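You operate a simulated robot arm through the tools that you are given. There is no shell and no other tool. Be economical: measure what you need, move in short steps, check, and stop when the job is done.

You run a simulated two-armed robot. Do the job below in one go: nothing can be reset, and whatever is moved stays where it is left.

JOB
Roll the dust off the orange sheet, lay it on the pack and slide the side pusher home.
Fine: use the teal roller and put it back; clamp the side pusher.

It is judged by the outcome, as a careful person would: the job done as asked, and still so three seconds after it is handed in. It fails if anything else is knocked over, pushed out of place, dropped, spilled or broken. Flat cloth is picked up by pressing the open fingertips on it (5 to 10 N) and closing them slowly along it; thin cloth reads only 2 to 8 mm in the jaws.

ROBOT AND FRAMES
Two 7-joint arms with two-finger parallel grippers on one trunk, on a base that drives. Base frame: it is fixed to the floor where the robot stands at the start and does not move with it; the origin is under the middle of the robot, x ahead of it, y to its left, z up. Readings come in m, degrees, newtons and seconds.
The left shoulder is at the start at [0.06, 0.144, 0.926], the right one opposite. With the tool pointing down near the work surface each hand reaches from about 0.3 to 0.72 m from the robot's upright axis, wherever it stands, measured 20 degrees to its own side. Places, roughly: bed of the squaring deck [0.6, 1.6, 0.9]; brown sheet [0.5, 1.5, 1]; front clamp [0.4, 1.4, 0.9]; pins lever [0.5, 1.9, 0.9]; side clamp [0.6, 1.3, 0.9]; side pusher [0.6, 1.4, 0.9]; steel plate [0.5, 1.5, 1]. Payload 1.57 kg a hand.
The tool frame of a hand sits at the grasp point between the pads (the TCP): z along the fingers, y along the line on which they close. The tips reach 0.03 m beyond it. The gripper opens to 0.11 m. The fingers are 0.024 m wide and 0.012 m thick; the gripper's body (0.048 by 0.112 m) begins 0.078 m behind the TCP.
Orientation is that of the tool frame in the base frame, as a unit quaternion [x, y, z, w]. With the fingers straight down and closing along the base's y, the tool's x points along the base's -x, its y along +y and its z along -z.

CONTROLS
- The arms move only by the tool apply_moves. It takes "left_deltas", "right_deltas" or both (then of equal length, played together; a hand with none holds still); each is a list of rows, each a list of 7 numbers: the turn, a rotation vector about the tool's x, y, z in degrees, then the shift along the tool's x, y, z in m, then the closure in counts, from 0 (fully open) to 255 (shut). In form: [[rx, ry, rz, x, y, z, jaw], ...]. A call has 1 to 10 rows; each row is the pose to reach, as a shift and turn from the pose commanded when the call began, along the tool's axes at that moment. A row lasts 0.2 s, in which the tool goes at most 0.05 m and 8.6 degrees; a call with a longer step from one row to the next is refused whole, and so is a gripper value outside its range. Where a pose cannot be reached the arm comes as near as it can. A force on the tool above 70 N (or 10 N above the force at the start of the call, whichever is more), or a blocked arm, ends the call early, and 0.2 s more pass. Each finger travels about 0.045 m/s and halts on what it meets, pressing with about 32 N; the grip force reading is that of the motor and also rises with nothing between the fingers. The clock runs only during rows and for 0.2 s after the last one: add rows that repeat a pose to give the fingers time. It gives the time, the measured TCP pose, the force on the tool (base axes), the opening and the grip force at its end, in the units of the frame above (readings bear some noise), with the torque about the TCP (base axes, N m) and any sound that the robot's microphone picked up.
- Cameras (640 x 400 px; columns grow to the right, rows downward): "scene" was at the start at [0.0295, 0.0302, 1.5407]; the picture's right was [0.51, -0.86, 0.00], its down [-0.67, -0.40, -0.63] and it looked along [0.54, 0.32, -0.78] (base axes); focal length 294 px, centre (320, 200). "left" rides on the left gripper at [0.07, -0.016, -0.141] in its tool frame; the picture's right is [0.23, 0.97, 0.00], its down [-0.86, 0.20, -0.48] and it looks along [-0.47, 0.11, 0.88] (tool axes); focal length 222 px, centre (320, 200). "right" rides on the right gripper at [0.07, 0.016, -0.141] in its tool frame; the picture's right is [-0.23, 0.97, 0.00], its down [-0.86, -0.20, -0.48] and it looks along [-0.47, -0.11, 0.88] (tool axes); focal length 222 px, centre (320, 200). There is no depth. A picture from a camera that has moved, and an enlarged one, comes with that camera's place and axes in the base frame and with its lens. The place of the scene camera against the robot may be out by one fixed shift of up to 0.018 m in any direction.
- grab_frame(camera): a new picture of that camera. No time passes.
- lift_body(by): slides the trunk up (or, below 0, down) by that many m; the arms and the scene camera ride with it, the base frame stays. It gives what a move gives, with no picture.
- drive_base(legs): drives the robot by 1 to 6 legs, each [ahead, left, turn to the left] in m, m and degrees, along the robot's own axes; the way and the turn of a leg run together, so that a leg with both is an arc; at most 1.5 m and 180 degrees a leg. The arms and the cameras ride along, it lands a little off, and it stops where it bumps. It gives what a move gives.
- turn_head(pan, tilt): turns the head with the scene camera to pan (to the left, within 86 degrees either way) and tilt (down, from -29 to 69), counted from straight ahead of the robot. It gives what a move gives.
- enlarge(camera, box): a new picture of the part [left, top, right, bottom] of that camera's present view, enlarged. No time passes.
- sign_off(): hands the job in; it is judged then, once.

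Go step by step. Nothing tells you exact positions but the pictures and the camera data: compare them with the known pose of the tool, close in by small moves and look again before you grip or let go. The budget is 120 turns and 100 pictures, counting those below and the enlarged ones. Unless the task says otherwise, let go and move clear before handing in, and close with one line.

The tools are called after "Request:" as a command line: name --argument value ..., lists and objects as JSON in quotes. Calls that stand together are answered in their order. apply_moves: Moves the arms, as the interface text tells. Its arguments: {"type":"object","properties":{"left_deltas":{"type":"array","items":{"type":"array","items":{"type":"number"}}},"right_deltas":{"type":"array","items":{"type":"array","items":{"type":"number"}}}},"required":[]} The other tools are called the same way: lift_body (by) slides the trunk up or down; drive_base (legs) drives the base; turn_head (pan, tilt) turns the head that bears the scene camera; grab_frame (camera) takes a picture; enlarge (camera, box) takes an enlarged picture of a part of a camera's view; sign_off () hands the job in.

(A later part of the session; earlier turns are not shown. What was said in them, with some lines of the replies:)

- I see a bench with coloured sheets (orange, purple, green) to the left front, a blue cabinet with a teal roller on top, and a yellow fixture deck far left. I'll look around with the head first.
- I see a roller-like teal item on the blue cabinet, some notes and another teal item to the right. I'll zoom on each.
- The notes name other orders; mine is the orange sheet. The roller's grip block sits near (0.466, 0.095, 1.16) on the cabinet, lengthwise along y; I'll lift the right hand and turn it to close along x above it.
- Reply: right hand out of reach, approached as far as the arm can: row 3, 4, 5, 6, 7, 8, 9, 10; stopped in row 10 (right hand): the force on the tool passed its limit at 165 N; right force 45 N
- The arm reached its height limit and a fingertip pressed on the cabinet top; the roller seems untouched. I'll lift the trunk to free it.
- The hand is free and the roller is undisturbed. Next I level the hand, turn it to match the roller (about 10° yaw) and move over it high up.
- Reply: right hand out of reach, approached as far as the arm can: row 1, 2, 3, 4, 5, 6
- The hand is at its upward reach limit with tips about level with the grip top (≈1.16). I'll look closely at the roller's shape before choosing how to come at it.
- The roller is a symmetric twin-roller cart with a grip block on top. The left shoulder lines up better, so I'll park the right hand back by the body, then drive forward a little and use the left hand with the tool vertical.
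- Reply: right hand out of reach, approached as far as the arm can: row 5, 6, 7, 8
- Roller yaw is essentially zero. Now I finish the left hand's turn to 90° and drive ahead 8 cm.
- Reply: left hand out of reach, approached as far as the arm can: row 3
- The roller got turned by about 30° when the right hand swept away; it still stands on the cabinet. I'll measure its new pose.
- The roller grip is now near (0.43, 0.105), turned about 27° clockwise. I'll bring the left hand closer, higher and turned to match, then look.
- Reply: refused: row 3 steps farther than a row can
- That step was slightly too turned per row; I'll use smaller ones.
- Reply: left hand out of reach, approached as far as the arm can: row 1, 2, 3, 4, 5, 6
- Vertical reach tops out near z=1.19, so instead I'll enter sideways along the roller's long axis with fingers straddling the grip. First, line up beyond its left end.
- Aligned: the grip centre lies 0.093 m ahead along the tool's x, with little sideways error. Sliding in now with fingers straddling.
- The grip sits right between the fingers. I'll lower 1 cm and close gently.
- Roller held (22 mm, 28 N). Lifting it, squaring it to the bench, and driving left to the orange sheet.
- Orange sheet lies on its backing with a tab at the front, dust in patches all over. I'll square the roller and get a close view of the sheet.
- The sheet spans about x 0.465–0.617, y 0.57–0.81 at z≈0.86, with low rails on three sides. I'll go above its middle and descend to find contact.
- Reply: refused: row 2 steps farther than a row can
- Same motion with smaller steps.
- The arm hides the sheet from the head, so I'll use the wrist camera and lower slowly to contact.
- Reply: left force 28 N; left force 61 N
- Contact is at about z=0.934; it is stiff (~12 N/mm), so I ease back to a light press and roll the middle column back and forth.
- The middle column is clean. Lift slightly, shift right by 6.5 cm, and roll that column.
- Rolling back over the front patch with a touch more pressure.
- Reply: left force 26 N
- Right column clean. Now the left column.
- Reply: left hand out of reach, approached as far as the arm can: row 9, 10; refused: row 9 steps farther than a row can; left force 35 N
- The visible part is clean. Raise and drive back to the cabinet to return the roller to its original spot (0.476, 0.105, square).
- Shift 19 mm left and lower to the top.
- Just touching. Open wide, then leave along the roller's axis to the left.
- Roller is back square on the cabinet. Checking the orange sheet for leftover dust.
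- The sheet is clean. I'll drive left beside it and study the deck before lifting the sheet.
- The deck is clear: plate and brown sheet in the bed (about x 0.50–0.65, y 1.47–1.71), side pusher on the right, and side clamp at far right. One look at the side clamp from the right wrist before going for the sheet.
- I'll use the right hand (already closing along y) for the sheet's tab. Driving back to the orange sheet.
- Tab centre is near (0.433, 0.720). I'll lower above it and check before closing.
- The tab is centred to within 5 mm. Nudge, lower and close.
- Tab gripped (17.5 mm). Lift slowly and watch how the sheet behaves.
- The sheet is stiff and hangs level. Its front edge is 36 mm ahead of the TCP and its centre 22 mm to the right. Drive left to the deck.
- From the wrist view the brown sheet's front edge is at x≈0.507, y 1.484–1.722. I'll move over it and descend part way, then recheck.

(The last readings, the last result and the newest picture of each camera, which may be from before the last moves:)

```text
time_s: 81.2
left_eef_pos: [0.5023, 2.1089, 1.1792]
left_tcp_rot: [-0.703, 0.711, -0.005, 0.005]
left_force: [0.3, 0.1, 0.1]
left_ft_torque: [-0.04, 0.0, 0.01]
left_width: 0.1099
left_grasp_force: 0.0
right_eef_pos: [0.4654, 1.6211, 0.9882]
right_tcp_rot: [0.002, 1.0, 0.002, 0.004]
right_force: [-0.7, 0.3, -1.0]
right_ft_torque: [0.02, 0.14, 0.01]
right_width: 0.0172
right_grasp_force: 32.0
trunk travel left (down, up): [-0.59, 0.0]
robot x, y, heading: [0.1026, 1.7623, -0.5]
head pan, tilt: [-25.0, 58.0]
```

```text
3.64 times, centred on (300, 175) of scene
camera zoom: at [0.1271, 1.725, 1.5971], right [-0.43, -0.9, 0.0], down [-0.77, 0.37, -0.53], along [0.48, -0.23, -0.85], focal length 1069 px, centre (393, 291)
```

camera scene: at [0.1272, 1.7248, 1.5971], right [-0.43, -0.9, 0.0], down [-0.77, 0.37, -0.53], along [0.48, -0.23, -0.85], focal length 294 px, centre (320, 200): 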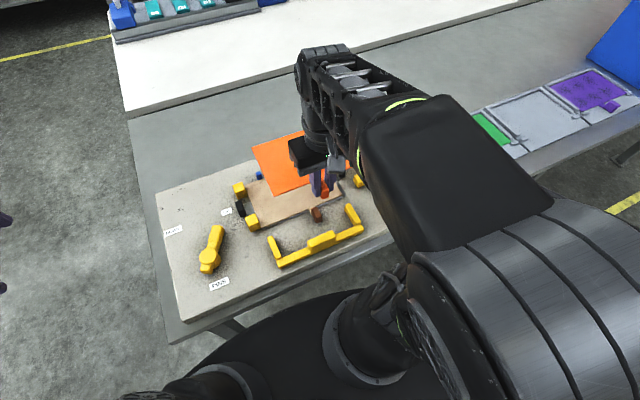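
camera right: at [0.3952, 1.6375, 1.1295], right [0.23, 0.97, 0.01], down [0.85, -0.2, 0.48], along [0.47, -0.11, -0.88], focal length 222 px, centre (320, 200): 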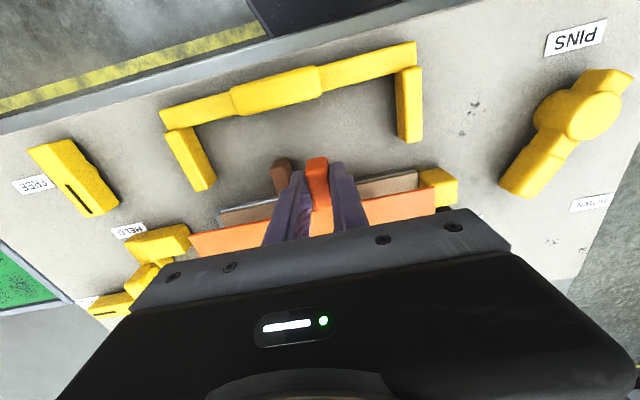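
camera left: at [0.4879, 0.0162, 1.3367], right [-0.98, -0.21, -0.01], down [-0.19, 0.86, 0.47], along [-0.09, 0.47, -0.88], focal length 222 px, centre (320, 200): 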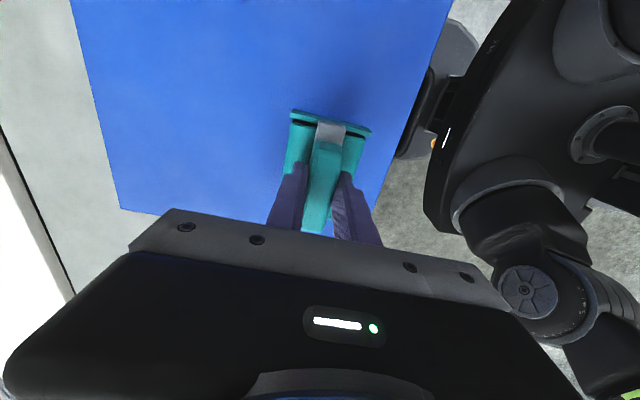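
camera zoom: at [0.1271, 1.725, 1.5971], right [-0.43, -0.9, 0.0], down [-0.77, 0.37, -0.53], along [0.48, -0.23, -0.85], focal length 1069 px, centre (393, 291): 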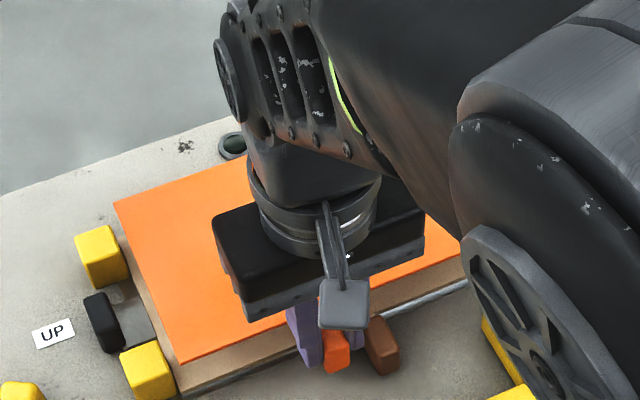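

Alignment is good within a few mm. Shift 4 mm forward and descend.

Request:
apply_moves --right_deltas '[[0, 0, 0, -0.004, 0.001, 0.015, 230], [0, 0, 0, -0.004, 0.001, 0.03, 230], [0, 0, 0, -0.004, 0.001, 0.04, 230], [0, 0, 0, -0.004, 0.001, 0.045, 230]]'

Request:
grab_frame --camera "right"

```text
time_s: 82.2
left_eef_pos: [0.5013, 2.1084, 1.179]
left_tcp_rot: [-0.703, 0.711, -0.005, 0.004]
left_force: [0.8, -0.3, 0.3]
left_ft_torque: [-0.01, 0.0, 0.0]
left_width: 0.1098
left_grasp_force: 0.1
right_eef_pos: [0.4686, 1.6225, 0.9433]
right_tcp_rot: [0.002, 1.0, 0.002, 0.003]
right_force: [0.1, 0.3, -1.8]
right_ft_torque: [0.03, 0.14, 0.01]
right_width: 0.0174
right_grasp_force: 31.8
trunk travel left (down, up): [-0.59, 0.0]
robot x, y, heading: [0.1007, 1.7637, -0.7]
head pan, tilt: [-25.0, 58.0]
```

```text
41 pictures are left
camera right: at [0.3994, 1.6382, 1.0846], right [0.23, 0.97, 0.01], down [0.85, -0.2, 0.48], along [0.47, -0.11, -0.88], focal length 222 px, centre (320, 200)
```

right: 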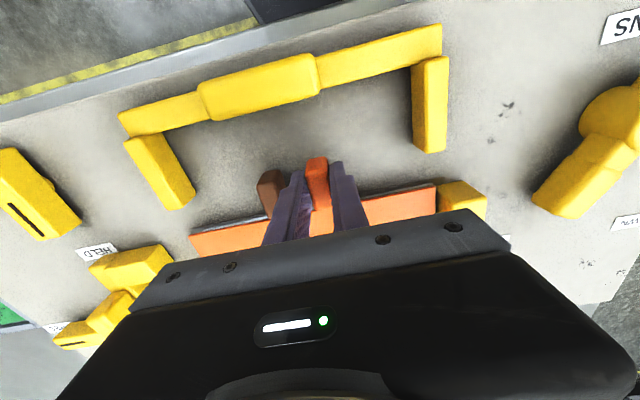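

Request:
apply_moves --right_deltas '[[0, 0, 0, 0, 0, 0.002, 230], [0, 0, 0, 0, 0, 0.004, 230], [0, 0, 0, 0, 0, 0.005, 230]]'

```text
time_s: 83.0
left_eef_pos: [0.5009, 2.1078, 1.1793]
left_tcp_rot: [-0.704, 0.71, -0.005, 0.005]
left_force: [-0.1, 0.0, 0.4]
left_ft_torque: [0.01, 0.02, 0.0]
left_width: 0.1102
left_grasp_force: 0.1
right_eef_pos: [0.4688, 1.6222, 0.9392]
right_tcp_rot: [0.001, 1.0, 0.003, 0.004]
right_force: [0.5, -0.4, 1.6]
right_ft_torque: [-0.12, -0.55, -0.11]
right_width: 0.0175
right_grasp_force: 32.0
trunk travel left (down, up): [-0.59, 0.0]
robot x, y, heading: [0.1002, 1.763, -0.7]
head pan, tilt: [-25.0, 58.0]
```

Contact begins at the far edge. I'll check that it isn't resting on the pins.

Request:
enlarge --camera "scene" --box '[220, 120, 380, 230]'

Request:
grab_frame --camera "left"

```text
3.64 times, centred on (300, 175) of scene
camera zoom: at [0.1269, 1.7248, 1.5972], right [-0.43, -0.9, 0.0], down [-0.77, 0.37, -0.53], along [0.48, -0.23, -0.85], focal length 1069 px, centre (393, 291)
```

zoom: 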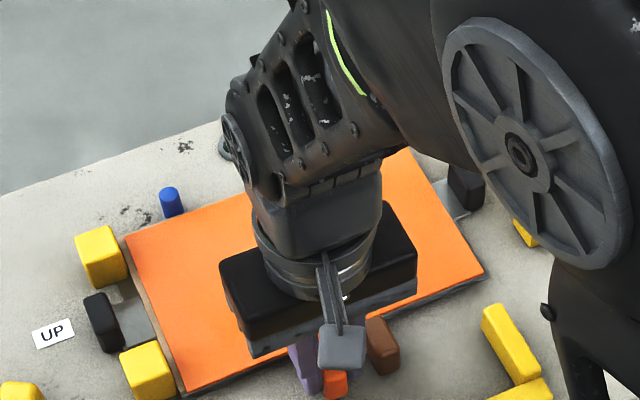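

```text
39 pictures are left
camera left: at [0.5144, 2.0381, 1.3205], right [-0.98, -0.22, -0.01], down [-0.2, 0.86, 0.47], along [-0.09, 0.46, -0.88], focal length 222 px, centre (320, 200)
```

left: 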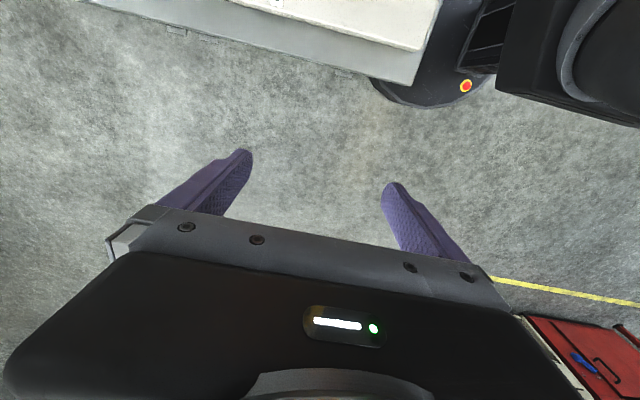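

The pin is clear and the sheet lies over the brown one. Settle 1.5 mm more, then open just a little (brown tab is close by).

Request:
apply_moves --right_deltas '[[0, 0, 0, 0, 0, 0.001, 230], [0, 0, 0, 0, 0, 0.002, 230], [0, 0, 0, 0, 0, 0.002, 215], [0, 0, 0, 0, 0, 0.002, 205], [0, 0, 0, 0, 0, 0.002, 198], [0, 0, 0, 0, 0, 0.002, 198], [0, 0, 0, 0, 0, 0.002, 198]]'

Request:
grab_frame --camera "right"

```text
time_s: 84.6
left_eef_pos: [0.5017, 2.1089, 1.1787]
left_tcp_rot: [-0.703, 0.711, -0.005, 0.004]
left_force: [0.1, 0.1, 0.6]
left_ft_torque: [-0.02, -0.01, -0.02]
left_width: 0.1103
left_grasp_force: 0.2
right_eef_pos: [0.4702, 1.6227, 0.9369]
right_tcp_rot: [0.002, 1.0, 0.003, 0.004]
right_force: [-0.1, 0.2, 0.0]
right_ft_torque: [0.03, 0.01, 0.02]
right_width: 0.0244
right_grasp_force: 0.1
trunk travel left (down, up): [-0.59, 0.0]
robot x, y, heading: [0.1025, 1.7662, -0.3]
head pan, tilt: [-25.0, 58.0]
```

```text
38 pictures are left
camera right: at [0.3998, 1.6387, 1.0786], right [0.23, 0.97, 0.01], down [0.85, -0.2, 0.48], along [0.47, -0.11, -0.88], focal length 222 px, centre (320, 200)
```

right: 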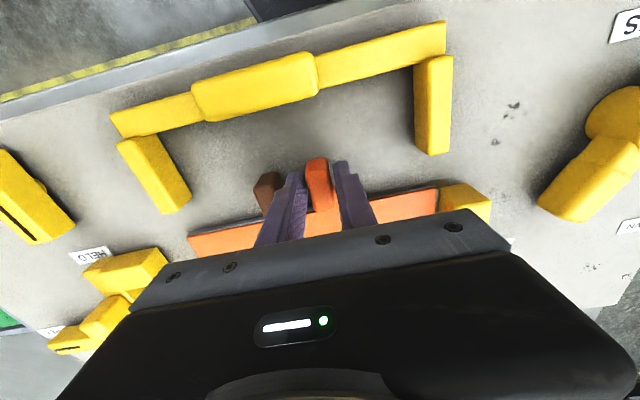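

Released cleanly with no force. Raise straight up and inspect.

Request:
apply_moves --right_deltas '[[0, 0, 0, 0, 0, -0.015, 198], [0, 0, 0, 0, 0, -0.04, 198], [0, 0, 0, 0, 0, -0.08, 198], [0, 0, 0, 0, 0, -0.12, 198], [0, 0, 0, 0, 0, -0.16, 198], [0, 0, 0, 0.04, 0, -0.18, 198], [0, 0, 0, 0.08, 0, -0.2, 198], [0, 0, 0, 0.1, 0, -0.2, 198]]'

Request:
drive_base --legs '[[0, -0.2, 0]]'

Request:
turn_head --pan -5 --tilt 52

Request:
grab_frame --camera "scene"

Request:
grab_frame --camera "right"

```text
time_s: 86.4
left_eef_pos: [0.5002, 2.1083, 1.1797]
left_tcp_rot: [-0.703, 0.711, -0.006, 0.004]
left_force: [0.9, -0.6, 0.3]
left_ft_torque: [0.0, -0.01, -0.01]
left_width: 0.1101
left_grasp_force: 0.1
right_eef_pos: [0.3664, 1.6239, 1.1367]
right_tcp_rot: [0.002, 1.0, 0.001, 0.004]
right_force: [-0.3, -1.0, -0.9]
right_ft_torque: [0.0, -0.02, 0.02]
right_width: 0.0245
right_grasp_force: 0.0
trunk travel left (down, up): [-0.59, 0.0]
robot x, y, heading: [0.0993, 1.7621, -0.4]
head pan, tilt: [-25.0, 58.0]
```

```text
time_s: 88.0
left_eef_pos: [0.5002, 1.9101, 1.1794]
left_tcp_rot: [-0.702, 0.712, -0.005, 0.004]
left_force: [-0.2, 0.3, 0.3]
left_ft_torque: [0.04, -0.01, -0.03]
left_width: 0.11
left_grasp_force: 0.1
right_eef_pos: [0.3656, 1.4237, 1.1354]
right_tcp_rot: [0.002, 1.0, 0.002, 0.003]
right_force: [0.4, -0.2, -0.3]
right_ft_torque: [0.07, -0.01, 0.03]
right_width: 0.0246
right_grasp_force: 0.2
trunk travel left (down, up): [-0.59, 0.0]
robot x, y, heading: [0.0956, 1.5685, -0.8]
head pan, tilt: [-25.0, 58.0]
```

```text
time_s: 88.8
left_eef_pos: [0.4996, 1.9106, 1.1781]
left_tcp_rot: [-0.703, 0.711, -0.006, 0.004]
left_force: [-0.2, 0.2, -0.3]
left_ft_torque: [-0.01, -0.03, 0.04]
left_width: 0.1101
left_grasp_force: 0.2
right_eef_pos: [0.3644, 1.4257, 1.137]
right_tcp_rot: [0.004, 1.0, 0.003, 0.003]
right_force: [-1.0, 0.8, -0.2]
right_ft_torque: [0.02, -0.02, 0.03]
right_width: 0.0247
right_grasp_force: 0.0
trunk travel left (down, up): [-0.59, 0.0]
robot x, y, heading: [0.1003, 1.5674, -0.5]
head pan, tilt: [-5.0, 52.0]
```

```text
37 pictures are left
camera scene: at [0.1377, 1.549, 1.6047], right [-0.1, -1.0, 0.0], down [-0.78, 0.08, -0.62], along [0.61, -0.06, -0.79], focal length 294 px, centre (320, 200)
```

scene: 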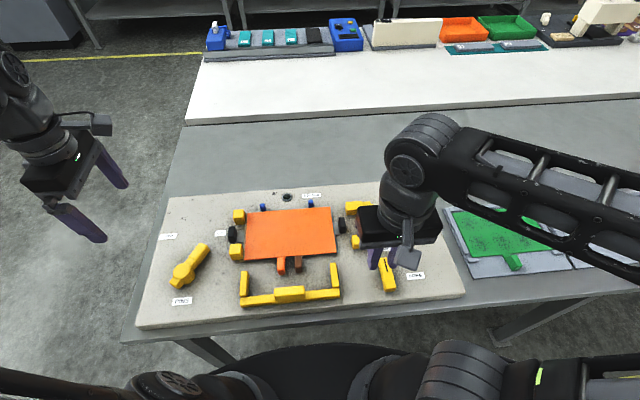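

```text
36 pictures are left
camera right: at [0.295, 1.4417, 1.2782], right [0.23, 0.97, 0.01], down [0.85, -0.21, 0.48], along [0.47, -0.11, -0.88], focal length 222 px, centre (320, 200)
```

right: 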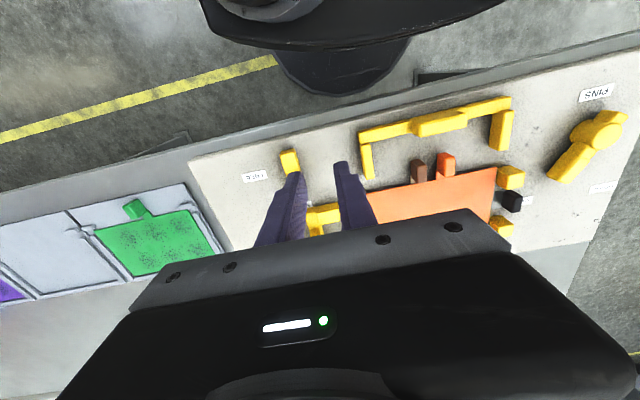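

The sheet lies flat on the pack; the SQUARE light is now dark until it is squared. Zoom on the pack and the side clamp.

Request:
enlarge --camera "scene" --box '[215, 185, 375, 285]'

```text
4.00 times, centred on (295, 235) of scene
camera zoom: at [0.1377, 1.549, 1.6047], right [-0.1, -1.0, 0.0], down [-0.78, 0.08, -0.62], along [0.61, -0.06, -0.79], focal length 1176 px, centre (420, 60)
```

zoom: 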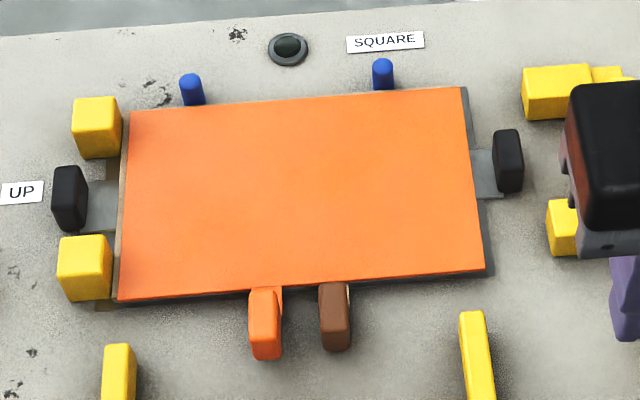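

Sheet sits about 5 mm right of the brown one, clear of pins – the pusher will square it. Now bring the right hand above the side pusher and look.

Request:
apply_moves --right_deltas '[[0, 0, 0, -0.04, -0.02, 0, 100], [0, 0, 0, -0.08, -0.04, 0, 60], [0, 0, 0, -0.12, -0.05, 0.0, 60], [0, 0, 0, -0.16, -0.06, 0.02, 60], [0, 0, 0, -0.19, -0.06, 0.04, 60], [0, 0, 0, -0.2, -0.06, 0.06, 60], [0, 0, 0, -0.2, -0.06, 0.06, 60]]'

Request:
grab_frame --camera "right"

Request:
turn_head --pan -25 --tilt 52

Request:
grab_frame --camera "scene"

```text
time_s: 90.4
left_eef_pos: [0.5002, 1.9098, 1.1792]
left_tcp_rot: [-0.703, 0.711, -0.006, 0.003]
left_force: [0.3, -0.8, 0.5]
left_ft_torque: [0.0, 0.02, 0.05]
left_width: 0.1103
left_grasp_force: 0.0
right_eef_pos: [0.5658, 1.3639, 1.077]
right_tcp_rot: [0.002, 1.0, 0.002, 0.003]
right_force: [-0.3, -0.7, 0.0]
right_ft_torque: [0.01, -0.01, 0.01]
right_width: 0.0843
right_grasp_force: 0.0
trunk travel left (down, up): [-0.59, 0.0]
robot x, y, heading: [0.0988, 1.5626, -0.8]
head pan, tilt: [-5.0, 52.0]
```

```text
34 pictures are left
camera right: at [0.4956, 1.3806, 1.2191], right [0.23, 0.97, 0.01], down [0.85, -0.21, 0.48], along [0.47, -0.11, -0.88], focal length 222 px, centre (320, 200)
```

right: 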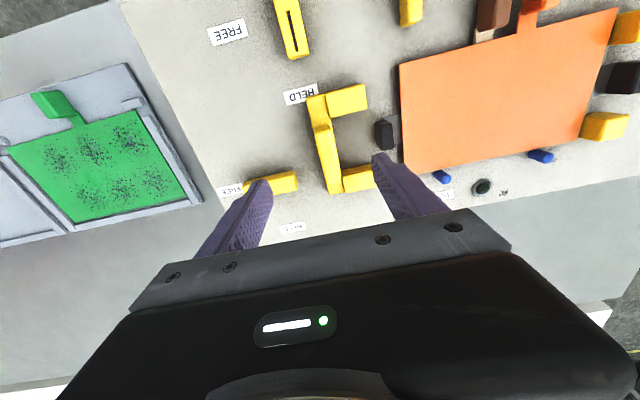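

```text
time_s: 91.2
left_eef_pos: [0.5, 1.9106, 1.1785]
left_tcp_rot: [-0.703, 0.712, -0.006, 0.004]
left_force: [0.1, 0.0, -0.4]
left_ft_torque: [0.01, 0.0, 0.02]
left_width: 0.1101
left_grasp_force: 0.0
right_eef_pos: [0.5648, 1.3638, 1.0786]
right_tcp_rot: [0.002, 1.0, 0.002, 0.003]
right_force: [-0.2, 0.8, 0.3]
right_ft_torque: [-0.01, 0.02, 0.01]
right_width: 0.0842
right_grasp_force: 0.1
trunk travel left (down, up): [-0.59, 0.0]
robot x, y, heading: [0.0996, 1.5662, -0.8]
head pan, tilt: [-25.0, 52.0]
```

```text
33 pictures are left
camera scene: at [0.1308, 1.5242, 1.6047], right [-0.43, -0.9, 0.0], down [-0.71, 0.34, -0.62], along [0.56, -0.27, -0.79], focal length 294 px, centre (320, 200)
```

scene: 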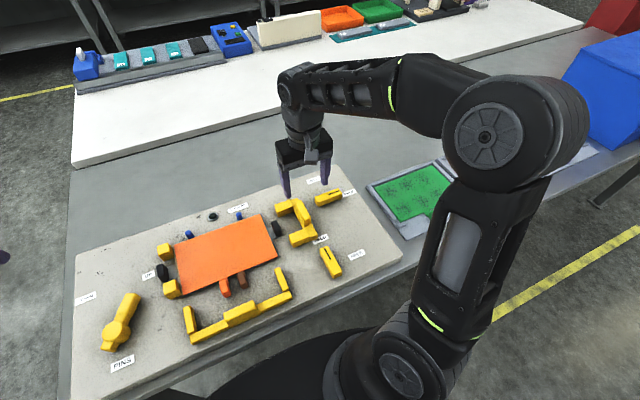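

Request:
enlarge --camera "right" --box '[240, 70, 416, 200]'

Request:
enlarge --camera "scene" --box '[250, 170, 378, 250]'

```text
3.08 times, centred on (328, 135) of right
camera zoom: at [0.4955, 1.3806, 1.2193], right [0.23, 0.97, 0.01], down [0.85, -0.21, 0.48], along [0.47, -0.11, -0.88], focal length 684 px, centre (295, 400)
```

zoom: 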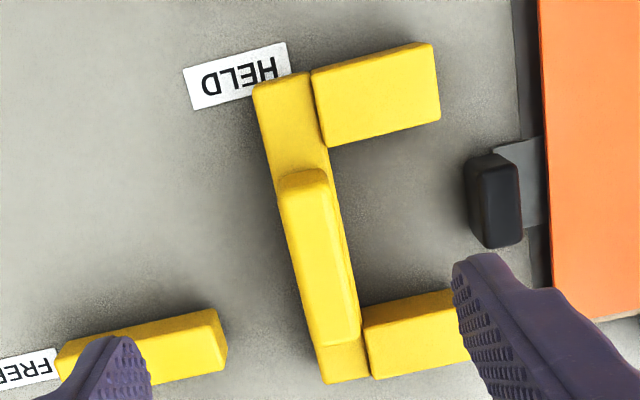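

```text
5.00 times, centred on (314, 210) of scene
camera zoom: at [0.1308, 1.5242, 1.6047], right [-0.43, -0.9, 0.0], down [-0.71, 0.34, -0.62], along [0.56, -0.27, -0.79], focal length 1470 px, centre (350, 150)
```

zoom: 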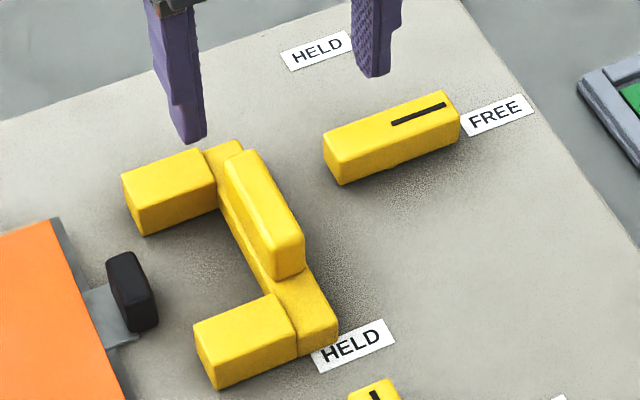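

The pusher's raised handle is at about (0.578, 1.370), running along x. I'll narrow the opening, straddle it and close.

Request:
apply_moves --right_deltas '[[0, 0, 0, -0.01, 0.006, 0.02, 140], [0, 0, 0, -0.012, 0.006, 0.05, 140], [0, 0, 0, -0.012, 0.006, 0.08, 140], [0, 0, 0, -0.012, 0.006, 0.1, 140], [0, 0, 0, -0.012, 0.006, 0.1, 140]]'

Request:
enlarge --camera "right" --box '[200, 60, 440, 240]'

Request:
enlarge --camera "scene" --box '[250, 170, 378, 250]'

```text
time_s: 92.4
left_eef_pos: [0.4992, 1.9103, 1.1798]
left_tcp_rot: [-0.703, 0.711, -0.006, 0.005]
left_force: [0.3, 0.0, 0.4]
left_ft_torque: [0.03, 0.0, 0.01]
left_width: 0.11
left_grasp_force: 0.0
right_eef_pos: [0.5791, 1.3702, 0.978]
right_tcp_rot: [0.003, 1.0, 0.002, 0.004]
right_force: [0.3, -0.6, -0.6]
right_ft_torque: [-0.02, 0.03, 0.01]
right_width: 0.0497
right_grasp_force: 0.1
trunk travel left (down, up): [-0.59, 0.0]
robot x, y, heading: [0.0978, 1.5638, -0.6]
head pan, tilt: [-25.0, 52.0]
```

```text
2.22 times, centred on (320, 150) of right
camera zoom: at [0.5088, 1.3872, 1.1198], right [0.23, 0.97, 0.01], down [0.85, -0.21, 0.48], along [0.47, -0.11, -0.88], focal length 494 px, centre (320, 311)
```

zoom: 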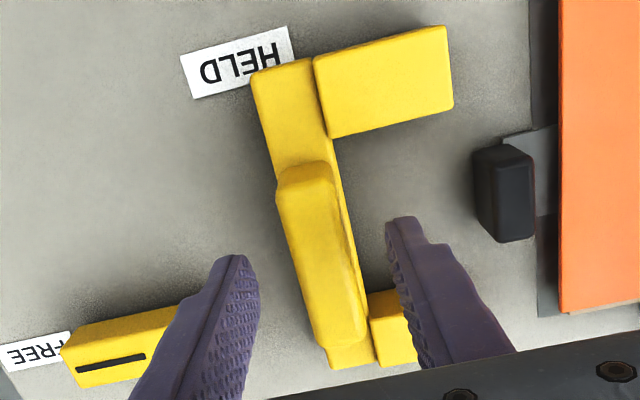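

```text
5.00 times, centred on (314, 210) of scene
camera zoom: at [0.1307, 1.5242, 1.6047], right [-0.43, -0.9, 0.0], down [-0.71, 0.34, -0.62], along [0.56, -0.27, -0.79], focal length 1470 px, centre (350, 150)
```

zoom: 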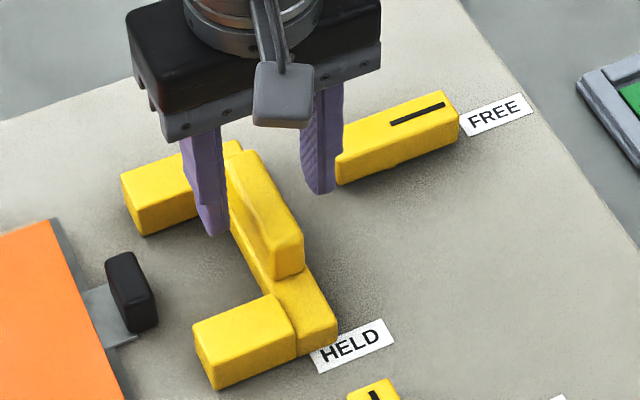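

Fingers straddle the handle well. Lower 2 cm and close.

Request:
apply_moves --right_deltas '[[0, 0, 0, 0, 0, 0.01, 140], [0, 0, 0, 0, 0, 0.02, 140], [0, 0, 0, 0, 0, 0.022, 170], [0, 0, 0, 0, 0, 0.022, 200], [0, 0, 0, 0, 0, 0.022, 230], [0, 0, 0, 0, 0, 0.022, 230], [0, 0, 0, 0, 0, 0.022, 230]]'

```text
time_s: 94.0
left_eef_pos: [0.5011, 1.9115, 1.1798]
left_tcp_rot: [-0.703, 0.711, -0.006, 0.004]
left_force: [1.1, -0.4, 0.6]
left_ft_torque: [-0.03, 0.0, 0.03]
left_width: 0.1099
left_grasp_force: 0.1
right_eef_pos: [0.5769, 1.3711, 0.9563]
right_tcp_rot: [0.001, 1.0, 0.002, 0.003]
right_force: [-0.9, 5.5, -3.4]
right_ft_torque: [-0.49, -0.31, 0.72]
right_width: 0.0215
right_grasp_force: 34.9
trunk travel left (down, up): [-0.59, 0.0]
robot x, y, heading: [0.0987, 1.569, -0.7]
head pan, tilt: [-25.0, 52.0]
```

Handle gripped. Push slowly to the left.

Request:
apply_moves --right_deltas '[[0, 0, 0, 0, 0.008, 0, 230], [0, 0, 0, 0, 0.016, 0, 230], [0, 0, 0, 0, 0.024, 0, 230], [0, 0, 0, 0, 0.032, 0, 230], [0, 0, 0, 0, 0.038, 0, 230]]'

Request:
grab_frame --camera "right"

```text
time_s: 95.2
left_eef_pos: [0.5006, 1.9092, 1.179]
left_tcp_rot: [-0.703, 0.711, -0.006, 0.003]
left_force: [0.6, 0.3, 0.6]
left_ft_torque: [0.02, -0.01, 0.0]
left_width: 0.1103
left_grasp_force: 0.0
right_eef_pos: [0.5775, 1.4092, 0.9569]
right_tcp_rot: [0.002, 1.0, 0.002, 0.002]
right_force: [-7.5, -1.3, -14.8]
right_ft_torque: [-0.58, -0.4, 0.8]
right_width: 0.0217
right_grasp_force: 34.8
trunk travel left (down, up): [-0.59, 0.0]
robot x, y, heading: [0.0949, 1.5656, -0.6]
head pan, tilt: [-25.0, 52.0]
```

```text
28 pictures are left
camera right: at [0.5082, 1.4256, 1.0973], right [0.23, 0.97, 0.0], down [0.85, -0.21, 0.48], along [0.47, -0.11, -0.88], focal length 222 px, centre (320, 200)
```

right: 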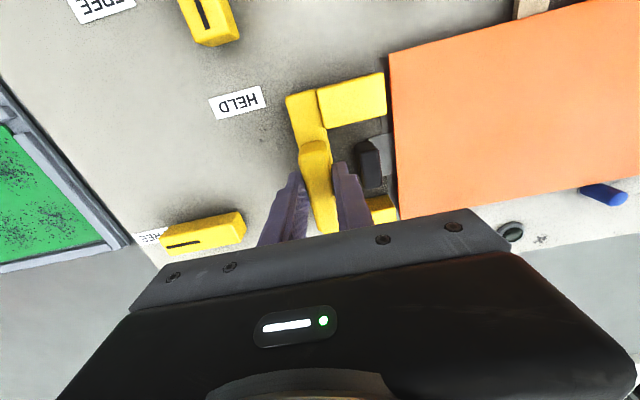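

The prongs are at the pack. Continue in small steps watching the side force.

Request:
apply_moves --right_deltas '[[0, 0, 0, 0, 0.002, -0.0005, 230], [0, 0, 0, 0, 0.004, -0.0005, 230], [0, 0, 0, 0, 0.006, -0.0005, 230]]'

Request:
enlarge --camera "scene" --box '[140, 190, 332, 310]'

```text
time_s: 96.0
left_eef_pos: [0.5, 1.9101, 1.1787]
left_tcp_rot: [-0.703, 0.711, -0.006, 0.005]
left_force: [0.1, 0.7, -0.2]
left_ft_torque: [-0.02, 0.01, 0.01]
left_width: 0.11
left_grasp_force: 0.1
right_eef_pos: [0.5786, 1.4146, 0.9553]
right_tcp_rot: [0.002, 1.0, 0.002, 0.001]
right_force: [-6.7, -1.3, -25.7]
right_ft_torque: [-0.73, 0.7, 0.65]
right_width: 0.0222
right_grasp_force: 34.7
trunk travel left (down, up): [-0.59, 0.0]
robot x, y, heading: [0.1008, 1.5626, -0.6]
head pan, tilt: [-25.0, 52.0]
```

```text
3.33 times, centred on (236, 250) of scene
camera zoom: at [0.132, 1.5235, 1.6045], right [-0.43, -0.9, 0.0], down [-0.71, 0.34, -0.61], along [0.55, -0.27, -0.79], focal length 980 px, centre (600, 33)
```

zoom: 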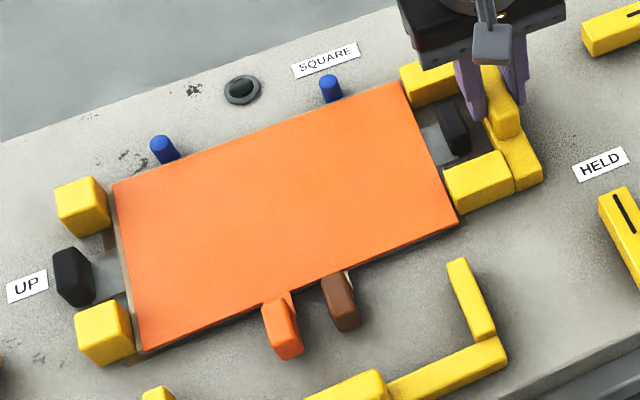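

Prongs touch the sheet edge; about 6 mm remain to the stops. Continue, relieving the vertical load.

Request:
apply_moves --right_deltas '[[0, 0, 0, 0, 0.001, 0.001, 230], [0, 0, 0, 0, 0.003, 0.0017, 230], [0, 0, 0, 0, 0.005, 0.0017, 230], [0, 0, 0, 0, 0.005, 0.0017, 230]]'

Request:
enlarge --camera "scene" --box '[140, 190, 332, 310]'

```text
time_s: 97.0
left_eef_pos: [0.4995, 1.9098, 1.1796]
left_tcp_rot: [-0.703, 0.711, -0.006, 0.005]
left_force: [0.1, 0.0, -0.3]
left_ft_torque: [-0.01, 0.0, -0.01]
left_width: 0.1103
left_grasp_force: 0.1
right_eef_pos: [0.5779, 1.4198, 0.9564]
right_tcp_rot: [0.003, 1.0, 0.003, 0.004]
right_force: [-11.9, -2.1, -3.8]
right_ft_torque: [-0.71, 1.15, 0.66]
right_width: 0.0222
right_grasp_force: 34.7
trunk travel left (down, up): [-0.59, 0.0]
robot x, y, heading: [0.0978, 1.565, -0.7]
head pan, tilt: [-25.0, 52.0]
```

```text
3.33 times, centred on (236, 250) of scene
camera zoom: at [0.1295, 1.5238, 1.6048], right [-0.43, -0.9, 0.0], down [-0.71, 0.34, -0.62], along [0.56, -0.27, -0.79], focal length 980 px, centre (600, 33)
```

zoom: 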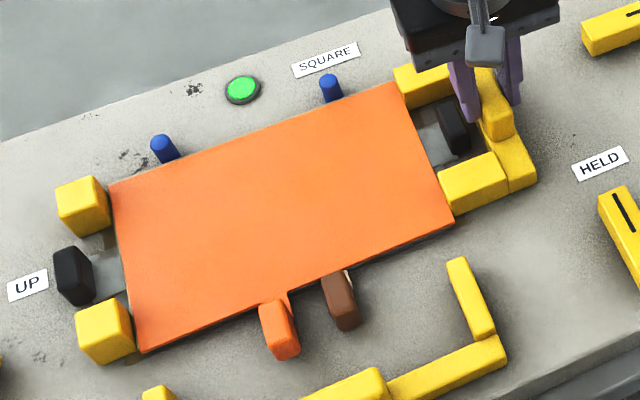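

SQUARE light is green. A final gentle push to confirm the pusher is home against resistance.

Request:
apply_moves --right_deltas '[[0, 0, 0, 0, 0.001, 0, 230], [0, 0, 0, 0, 0.002, 0, 230], [0, 0, 0, 0, 0.002, 0, 230]]'

```text
time_s: 97.8
left_eef_pos: [0.4984, 1.9097, 1.1792]
left_tcp_rot: [-0.702, 0.712, -0.006, 0.005]
left_force: [0.3, 0.8, 0.4]
left_ft_torque: [0.01, 0.02, 0.0]
left_width: 0.11
left_grasp_force: 0.2
right_eef_pos: [0.5764, 1.4197, 0.9564]
right_tcp_rot: [0.002, 1.0, 0.002, 0.004]
right_force: [-10.4, -3.9, 4.9]
right_ft_torque: [-0.78, 1.02, 0.68]
right_width: 0.0218
right_grasp_force: 34.9
trunk travel left (down, up): [-0.59, 0.0]
robot x, y, heading: [0.0984, 1.564, -0.9]
head pan, tilt: [-25.0, 52.0]
```

Request:
apply_moves --right_deltas '[[0, 0, 0, 0, 0.001, 0, 230], [0, 0, 0, 0, 0.002, 0, 230], [0, 0, 0, 0, 0.002, 0, 230]]'

Request:
enlarge --camera "scene" --box '[140, 190, 332, 310]'

```text
time_s: 98.6
left_eef_pos: [0.4985, 1.9079, 1.1798]
left_tcp_rot: [-0.703, 0.711, -0.006, 0.004]
left_force: [-0.6, 0.1, 0.2]
left_ft_torque: [-0.01, -0.02, 0.0]
left_width: 0.1099
left_grasp_force: 0.1
right_eef_pos: [0.5776, 1.4216, 0.9552]
right_tcp_rot: [0.005, 1.0, 0.002, 0.004]
right_force: [-4.3, -17.9, 15.8]
right_ft_torque: [-1.08, 0.63, 0.74]
right_width: 0.0218
right_grasp_force: 34.6
trunk travel left (down, up): [-0.59, 0.0]
robot x, y, heading: [0.0966, 1.566, -0.7]
head pan, tilt: [-25.0, 52.0]
```

```text
3.33 times, centred on (236, 250) of scene
camera zoom: at [0.1289, 1.5218, 1.6048], right [-0.43, -0.9, 0.0], down [-0.71, 0.34, -0.62], along [0.56, -0.27, -0.79], focal length 980 px, centre (600, 33)
```

zoom: 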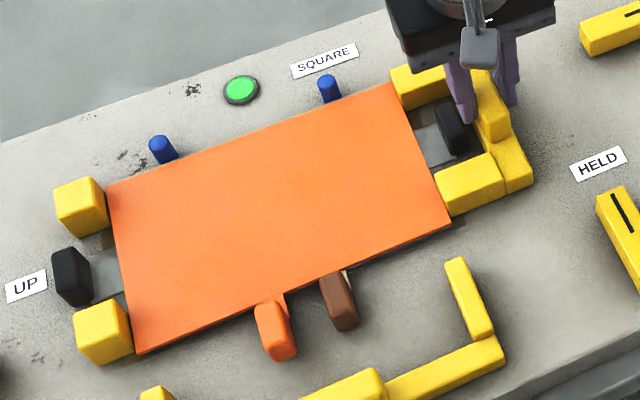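

Home: 18 N resistance and no more travel. Open only slightly (the plate's handle is near) and lift off.

Request:
apply_moves --right_deltas '[[0, 0, 0, 0, -0.0015, 0, 215], [0, 0, 0, 0, -0.0015, -0.001, 203], [0, 0, 0, 0, -0.0015, -0.001, 196], [0, 0, 0, 0, -0.0015, -0.001, 196], [0, 0, 0, 0, -0.0015, -0.001, 196]]'

Request:
apply_moves --right_deltas '[[0, 0, 0, 0, 0, -0.01, 196], [0, 0, 0, 0, 0, -0.03, 196], [0, 0, 0, 0, 0, -0.06, 196], [0, 0, 0, 0, -0.02, -0.09, 196], [0, 0, 0, 0, -0.06, -0.1, 160], [0, 0, 0, 0, -0.1, -0.1, 130], [0, 0, 0, 0, -0.14, -0.1, 130], [0, 0, 0, 0, -0.15, -0.1, 130]]'

Request:
grab_frame --camera "right"

```text
time_s: 99.8
left_eef_pos: [0.4986, 1.9103, 1.1789]
left_tcp_rot: [-0.702, 0.712, -0.006, 0.004]
left_force: [0.4, -0.7, -0.1]
left_ft_torque: [0.0, -0.04, 0.02]
left_width: 0.1101
left_grasp_force: 0.1
right_eef_pos: [0.5777, 1.4215, 0.957]
right_tcp_rot: [0.003, 1.0, 0.003, 0.003]
right_force: [0.0, -0.3, -1.1]
right_ft_torque: [-0.02, -0.01, 0.02]
right_width: 0.0256
right_grasp_force: 0.3
trunk travel left (down, up): [-0.59, 0.0]
robot x, y, heading: [0.0995, 1.568, -0.8]
head pan, tilt: [-25.0, 52.0]
```

```text
time_s: 101.6
left_eef_pos: [0.5006, 1.9099, 1.1787]
left_tcp_rot: [-0.702, 0.712, -0.007, 0.003]
left_force: [0.2, -0.3, 0.2]
left_ft_torque: [0.0, 0.0, 0.01]
left_width: 0.1101
left_grasp_force: 0.0
right_eef_pos: [0.5781, 1.2702, 1.055]
right_tcp_rot: [0.003, 1.0, 0.003, 0.003]
right_force: [0.6, -0.3, -0.8]
right_ft_torque: [0.02, 0.02, 0.02]
right_width: 0.0539
right_grasp_force: 0.0
trunk travel left (down, up): [-0.59, 0.0]
robot x, y, heading: [0.1, 1.5663, -0.7]
head pan, tilt: [-25.0, 52.0]
```

```text
24 pictures are left
camera right: at [0.508, 1.2875, 1.1961], right [0.23, 0.97, 0.01], down [0.85, -0.21, 0.48], along [0.47, -0.11, -0.88], focal length 222 px, centre (320, 200)
```

right: 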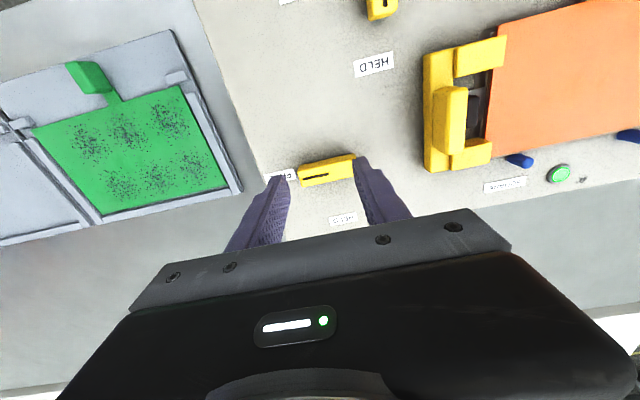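

The side clamp knob is centred near (0.610, 1.273), its mark pointing to FREE; HELD is a quarter turn counter-clockwise. I'll turn the hand 90°, then straddle it.

Request:
apply_moves --right_deltas '[[0, 0, 8.5, -0.01, 0, 0, 130], [0, 0, 17, -0.02, 0, 0, 130], [0, 0, 25.5, -0.032, 0.003, 0, 130], [0, 0, 34, -0.032, 0.003, 0, 130], [0, 0, 42.5, -0.032, 0.003, 0, 130], [0, 0, 51, -0.032, 0.003, 0, 130], [0, 0, 59.5, -0.032, 0.003, 0, 130], [0, 0, 68, -0.032, 0.003, 0, 130], [0, 0, 76.5, -0.032, 0.003, 0, 130], [0, 0, 85, -0.032, 0.003, 0, 130]]'

Request:
apply_moves --right_deltas '[[0, 0, 5, 0, 0, 0.02, 130], [0, 0, 5, 0, 0, 0.04, 130], [0, 0, 5, 0, 0, 0.05, 130]]'

Request:
grab_frame --camera "right"

```text
time_s: 103.8
left_eef_pos: [0.4999, 1.9104, 1.1786]
left_tcp_rot: [-0.703, 0.711, -0.005, 0.004]
left_force: [-0.1, 0.4, 0.1]
left_ft_torque: [-0.01, -0.03, -0.01]
left_width: 0.1098
left_grasp_force: 0.0
right_eef_pos: [0.609, 1.2737, 1.0555]
right_tcp_rot: [0.679, 0.734, 0.003, 0.001]
right_force: [-0.1, 0.5, -0.7]
right_ft_torque: [0.0, 0.02, -0.02]
right_width: 0.0539
right_grasp_force: 0.1
trunk travel left (down, up): [-0.59, 0.0]
robot x, y, heading: [0.0976, 1.5618, -0.6]
head pan, tilt: [-25.0, 52.0]
```

```text
time_s: 104.6
left_eef_pos: [0.5001, 1.9101, 1.1789]
left_tcp_rot: [-0.703, 0.711, -0.005, 0.005]
left_force: [-0.1, 0.4, 0.1]
left_ft_torque: [-0.02, 0.0, 0.01]
left_width: 0.11
left_grasp_force: 0.0
right_eef_pos: [0.609, 1.2756, 1.0047]
right_tcp_rot: [0.71, 0.704, 0.004, 0.001]
right_force: [0.7, 1.2, 0.6]
right_ft_torque: [-0.06, -0.01, -0.02]
right_width: 0.0539
right_grasp_force: 0.0
trunk travel left (down, up): [-0.59, 0.0]
robot x, y, heading: [0.0968, 1.5652, -0.9]
head pan, tilt: [-25.0, 52.0]
```

```text
23 pictures are left
camera right: at [0.6257, 1.3449, 1.1468], right [0.97, -0.23, 0.01], down [-0.21, -0.86, 0.47], along [-0.11, -0.46, -0.88], focal length 222 px, centre (320, 200)
```

right: 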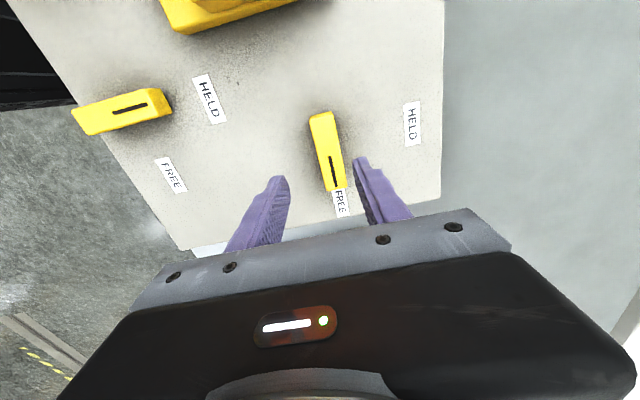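

Small correction (+7 mm each way), lower and close on the knob.

Request:
apply_moves --right_deltas '[[0, 0, 0, 0.007, 0.007, 0.02, 130], [0, 0, 0, 0.007, 0.007, 0.045, 130], [0, 0, 0, 0.007, 0.007, 0.06, 130], [0, 0, 0, 0.007, 0.007, 0.066, 130]]'

Request:
grab_frame --camera "right"

```text
time_s: 105.6
left_eef_pos: [0.4999, 1.9092, 1.1782]
left_tcp_rot: [-0.703, 0.711, -0.004, 0.004]
left_force: [-0.9, 0.5, 0.0]
left_ft_torque: [0.0, 0.0, 0.01]
left_width: 0.1099
left_grasp_force: 0.0
right_eef_pos: [0.6166, 1.2824, 0.9409]
right_tcp_rot: [0.709, 0.705, 0.004, 0.0]
right_force: [0.4, 0.3, 0.0]
right_ft_torque: [-0.02, 0.0, -0.02]
right_width: 0.0541
right_grasp_force: 0.1
trunk travel left (down, up): [-0.59, 0.0]
robot x, y, heading: [0.1018, 1.5625, -0.7]
head pan, tilt: [-25.0, 52.0]
```

```text
22 pictures are left
camera right: at [0.6327, 1.3516, 1.0825], right [0.97, -0.23, 0.01], down [-0.21, -0.86, 0.47], along [-0.11, -0.46, -0.88], focal length 222 px, centre (320, 200)
```

right: 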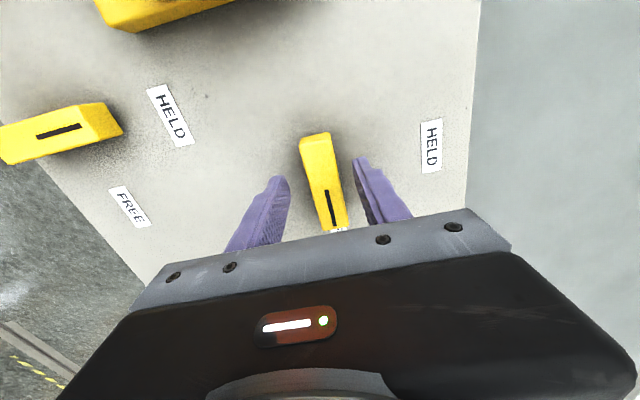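

Centred. Close on it.

Request:
apply_moves --right_deltas '[[0, 0, 0, 0, 0, 0.006, 150], [0, 0, 0, 0, 0, 0.006, 190], [0, 0, 0, 0, 0, 0.006, 225], [0, 0, 0, 0, 0, 0.006, 225], [0, 0, 0, 0, 0, 0.006, 225]]'

```text
time_s: 106.8
left_eef_pos: [0.504, 1.9102, 1.1786]
left_tcp_rot: [-0.703, 0.711, -0.006, 0.003]
left_force: [0.7, -0.2, -0.2]
left_ft_torque: [-0.01, 0.0, 0.0]
left_width: 0.11
left_grasp_force: 0.1
right_eef_pos: [0.62, 1.2824, 0.9348]
right_tcp_rot: [0.709, 0.705, 0.006, 0.002]
right_force: [19.5, -3.4, -0.1]
right_ft_torque: [-0.3, 0.12, 0.35]
right_width: 0.0246
right_grasp_force: 36.4
trunk travel left (down, up): [-0.59, 0.0]
robot x, y, heading: [0.1018, 1.5673, -0.6]
head pan, tilt: [-25.0, 52.0]
```

Gripped; relieve the 3 mm side offset and turn the first 30° counter-clockwise.

Request:
apply_moves --right_deltas '[[0, 0, 0, 0, 0.003, 0, 225], [0, 0, -5, 0, 0.003, 0, 225], [0, 0, -12, 0, 0.003, 0, 225], [0, 0, -20, 0, 0.003, 0, 225]]'

Request:
grab_frame --camera "right"

```text
time_s: 107.8
left_eef_pos: [0.4996, 1.9109, 1.1796]
left_tcp_rot: [-0.703, 0.711, -0.006, 0.004]
left_force: [0.3, -0.1, -0.3]
left_ft_torque: [0.0, 0.02, 0.02]
left_width: 0.1101
left_grasp_force: 0.0
right_eef_pos: [0.6187, 1.2811, 0.9337]
right_tcp_rot: [0.575, 0.818, 0.003, 0.001]
right_force: [6.1, -6.0, 11.3]
right_ft_torque: [0.55, 0.68, 0.01]
right_width: 0.025
right_grasp_force: 36.3
trunk travel left (down, up): [-0.59, 0.0]
robot x, y, heading: [0.0991, 1.566, -1.0]
head pan, tilt: [-25.0, 52.0]
```

```text
21 pictures are left
camera right: at [0.6099, 1.3525, 1.0759], right [0.99, 0.12, 0.01], down [0.1, -0.87, 0.48], along [0.06, -0.47, -0.88], focal length 222 px, centre (320, 200)
```

right: 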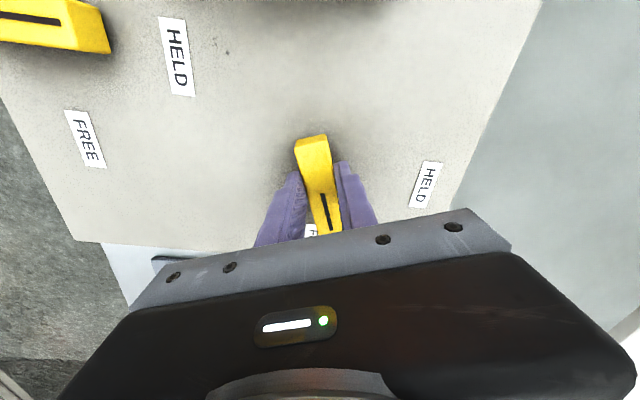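

It turns with the hand, forces low. Continue the turn to 90°.

Request:
apply_moves --right_deltas '[[0, 0, -8, 0, 0, 0, 225], [0, 0, -16, 0, 0, 0, 225], [0, 0, -24, 0, 0, 0, 225], [0, 0, -32, 0, 0, 0, 225], [0, 0, -40, 0, 0, 0, 225], [0, 0, -48, 0, 0, 0, 225], [0, 0, -56, 0, 0, 0, 225], [0, 0, -64, 0, 0, 0, 225], [0, 0, -70, 0, 0, 0, 225], [0, 0, -70, 0, 0, 0, 225]]'

Request:
enlarge --camera "scene" --box '[140, 150, 380, 300]'

```text
time_s: 110.0
left_eef_pos: [0.4989, 1.908, 1.1808]
left_tcp_rot: [-0.702, 0.712, -0.005, 0.006]
left_force: [0.7, -0.4, -0.2]
left_ft_torque: [0.0, 0.04, 0.0]
left_width: 0.1102
left_grasp_force: 0.1
right_eef_pos: [0.6162, 1.278, 0.9329]
right_tcp_rot: [0.004, 1.0, 0.002, 0.002]
right_force: [-21.9, -20.4, 0.6]
right_ft_torque: [-0.86, -0.19, -0.09]
right_width: 0.0249
right_grasp_force: 36.6
trunk travel left (down, up): [-0.59, 0.0]
robot x, y, heading: [0.1031, 1.5648, -0.7]
head pan, tilt: [-25.0, 52.0]
```

```text
2.67 times, centred on (260, 225) of scene
camera zoom: at [0.1276, 1.5213, 1.6046], right [-0.43, -0.9, 0.0], down [-0.71, 0.34, -0.62], along [0.56, -0.27, -0.79], focal length 784 px, centre (480, 133)
```

zoom: 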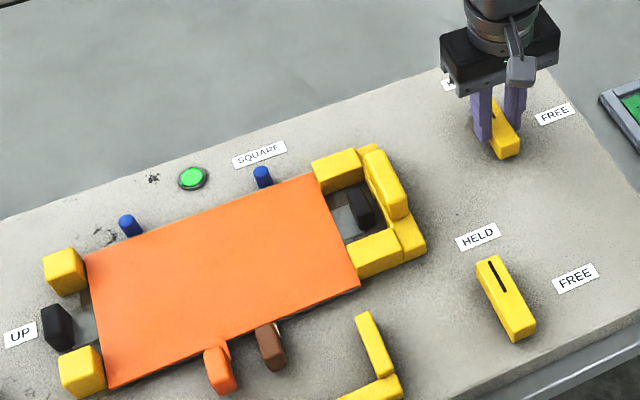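

Clamp now points to HELD. Ease the side load, open and lift away.

Request:
apply_moves --right_deltas '[[0, 0, 0, 0.002, -0.002, 0, 225], [0, 0, 0, 0.003, -0.003, 0, 225], [0, 0, 0, 0.003, -0.003, 0, 180], [0, 0, 0, 0.003, -0.003, 0, 140], [0, 0, 0, 0.003, -0.003, 0, 130], [0, 0, 0, 0.003, -0.003, 0, 130]]'

Request:
apply_moves --right_deltas '[[0, 0, 0, 0, 0, -0.03, 130], [0, 0, 0, 0, 0, -0.07, 130], [0, 0, 0, 0, 0, -0.11, 130], [0, 0, 0, 0, 0, -0.15, 130], [0, 0, 0, 0.04, 0, -0.17, 130], [0, 0, 0, 0.08, -0.01, -0.17, 130], [0, 0, 0, 0.12, -0.02, -0.17, 130], [0, 0, 0, 0.16, -0.03, -0.17, 130], [0, 0, 0, 0.2, -0.04, -0.17, 130]]'

Request:
enlarge --camera "scene" --box '[140, 150, 380, 300]'

```text
time_s: 111.4
left_eef_pos: [0.5001, 1.9086, 1.1787]
left_tcp_rot: [-0.703, 0.711, -0.005, 0.004]
left_force: [-0.2, -0.8, -0.9]
left_ft_torque: [-0.03, 0.01, 0.01]
left_width: 0.1096
left_grasp_force: 0.0
right_eef_pos: [0.6166, 1.2789, 0.9342]
right_tcp_rot: [0.003, 1.0, 0.003, 0.003]
right_force: [-0.5, 0.7, -0.1]
right_ft_torque: [0.02, 0.01, 0.0]
right_width: 0.0539
right_grasp_force: 0.1
trunk travel left (down, up): [-0.59, 0.0]
robot x, y, heading: [0.0971, 1.5694, -0.7]
head pan, tilt: [-25.0, 52.0]
```

```text
time_s: 113.4
left_eef_pos: [0.4983, 1.9102, 1.1786]
left_tcp_rot: [-0.702, 0.712, -0.006, 0.005]
left_force: [-0.3, -0.8, -0.6]
left_ft_torque: [-0.02, -0.02, 0.0]
left_width: 0.1099
left_grasp_force: 0.2
right_eef_pos: [0.4129, 1.2424, 1.1045]
right_tcp_rot: [0.002, 1.0, 0.002, 0.003]
right_force: [0.1, -0.6, -0.1]
right_ft_torque: [0.02, -0.01, 0.01]
right_width: 0.054
right_grasp_force: 0.0
trunk travel left (down, up): [-0.59, 0.0]
robot x, y, heading: [0.097, 1.5655, -0.7]
head pan, tilt: [-25.0, 52.0]
```

```text
2.67 times, centred on (260, 225) of scene
camera zoom: at [0.1289, 1.5241, 1.6047], right [-0.43, -0.9, 0.0], down [-0.71, 0.34, -0.62], along [0.56, -0.27, -0.79], focal length 784 px, centre (480, 133)
```

zoom: 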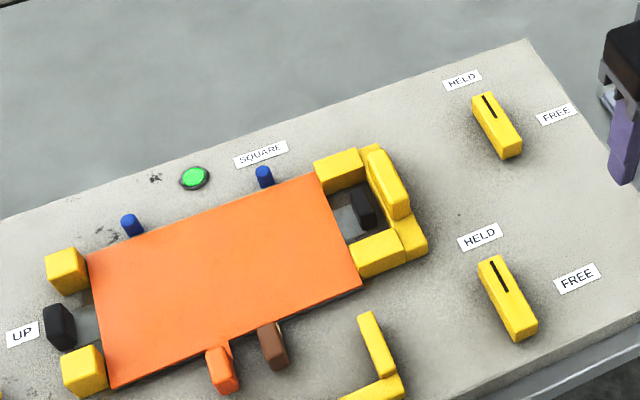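

The side clamp points to HELD, the SQUARE light is green, the orange sheet lies square on the pack, the pusher is home and both hands are clear. The roller was seen back on the cabinet. Handing in.

Request:
sign_off

```text
The job is handed in.
```

The orange sheet is dusted and laid on the pack. The side pusher is home and clamped, with the SQUARE light green. The teal roller is back on the cabinet within a few millimetres of where it stood; my right hand knocked it askew early on, before I used it.
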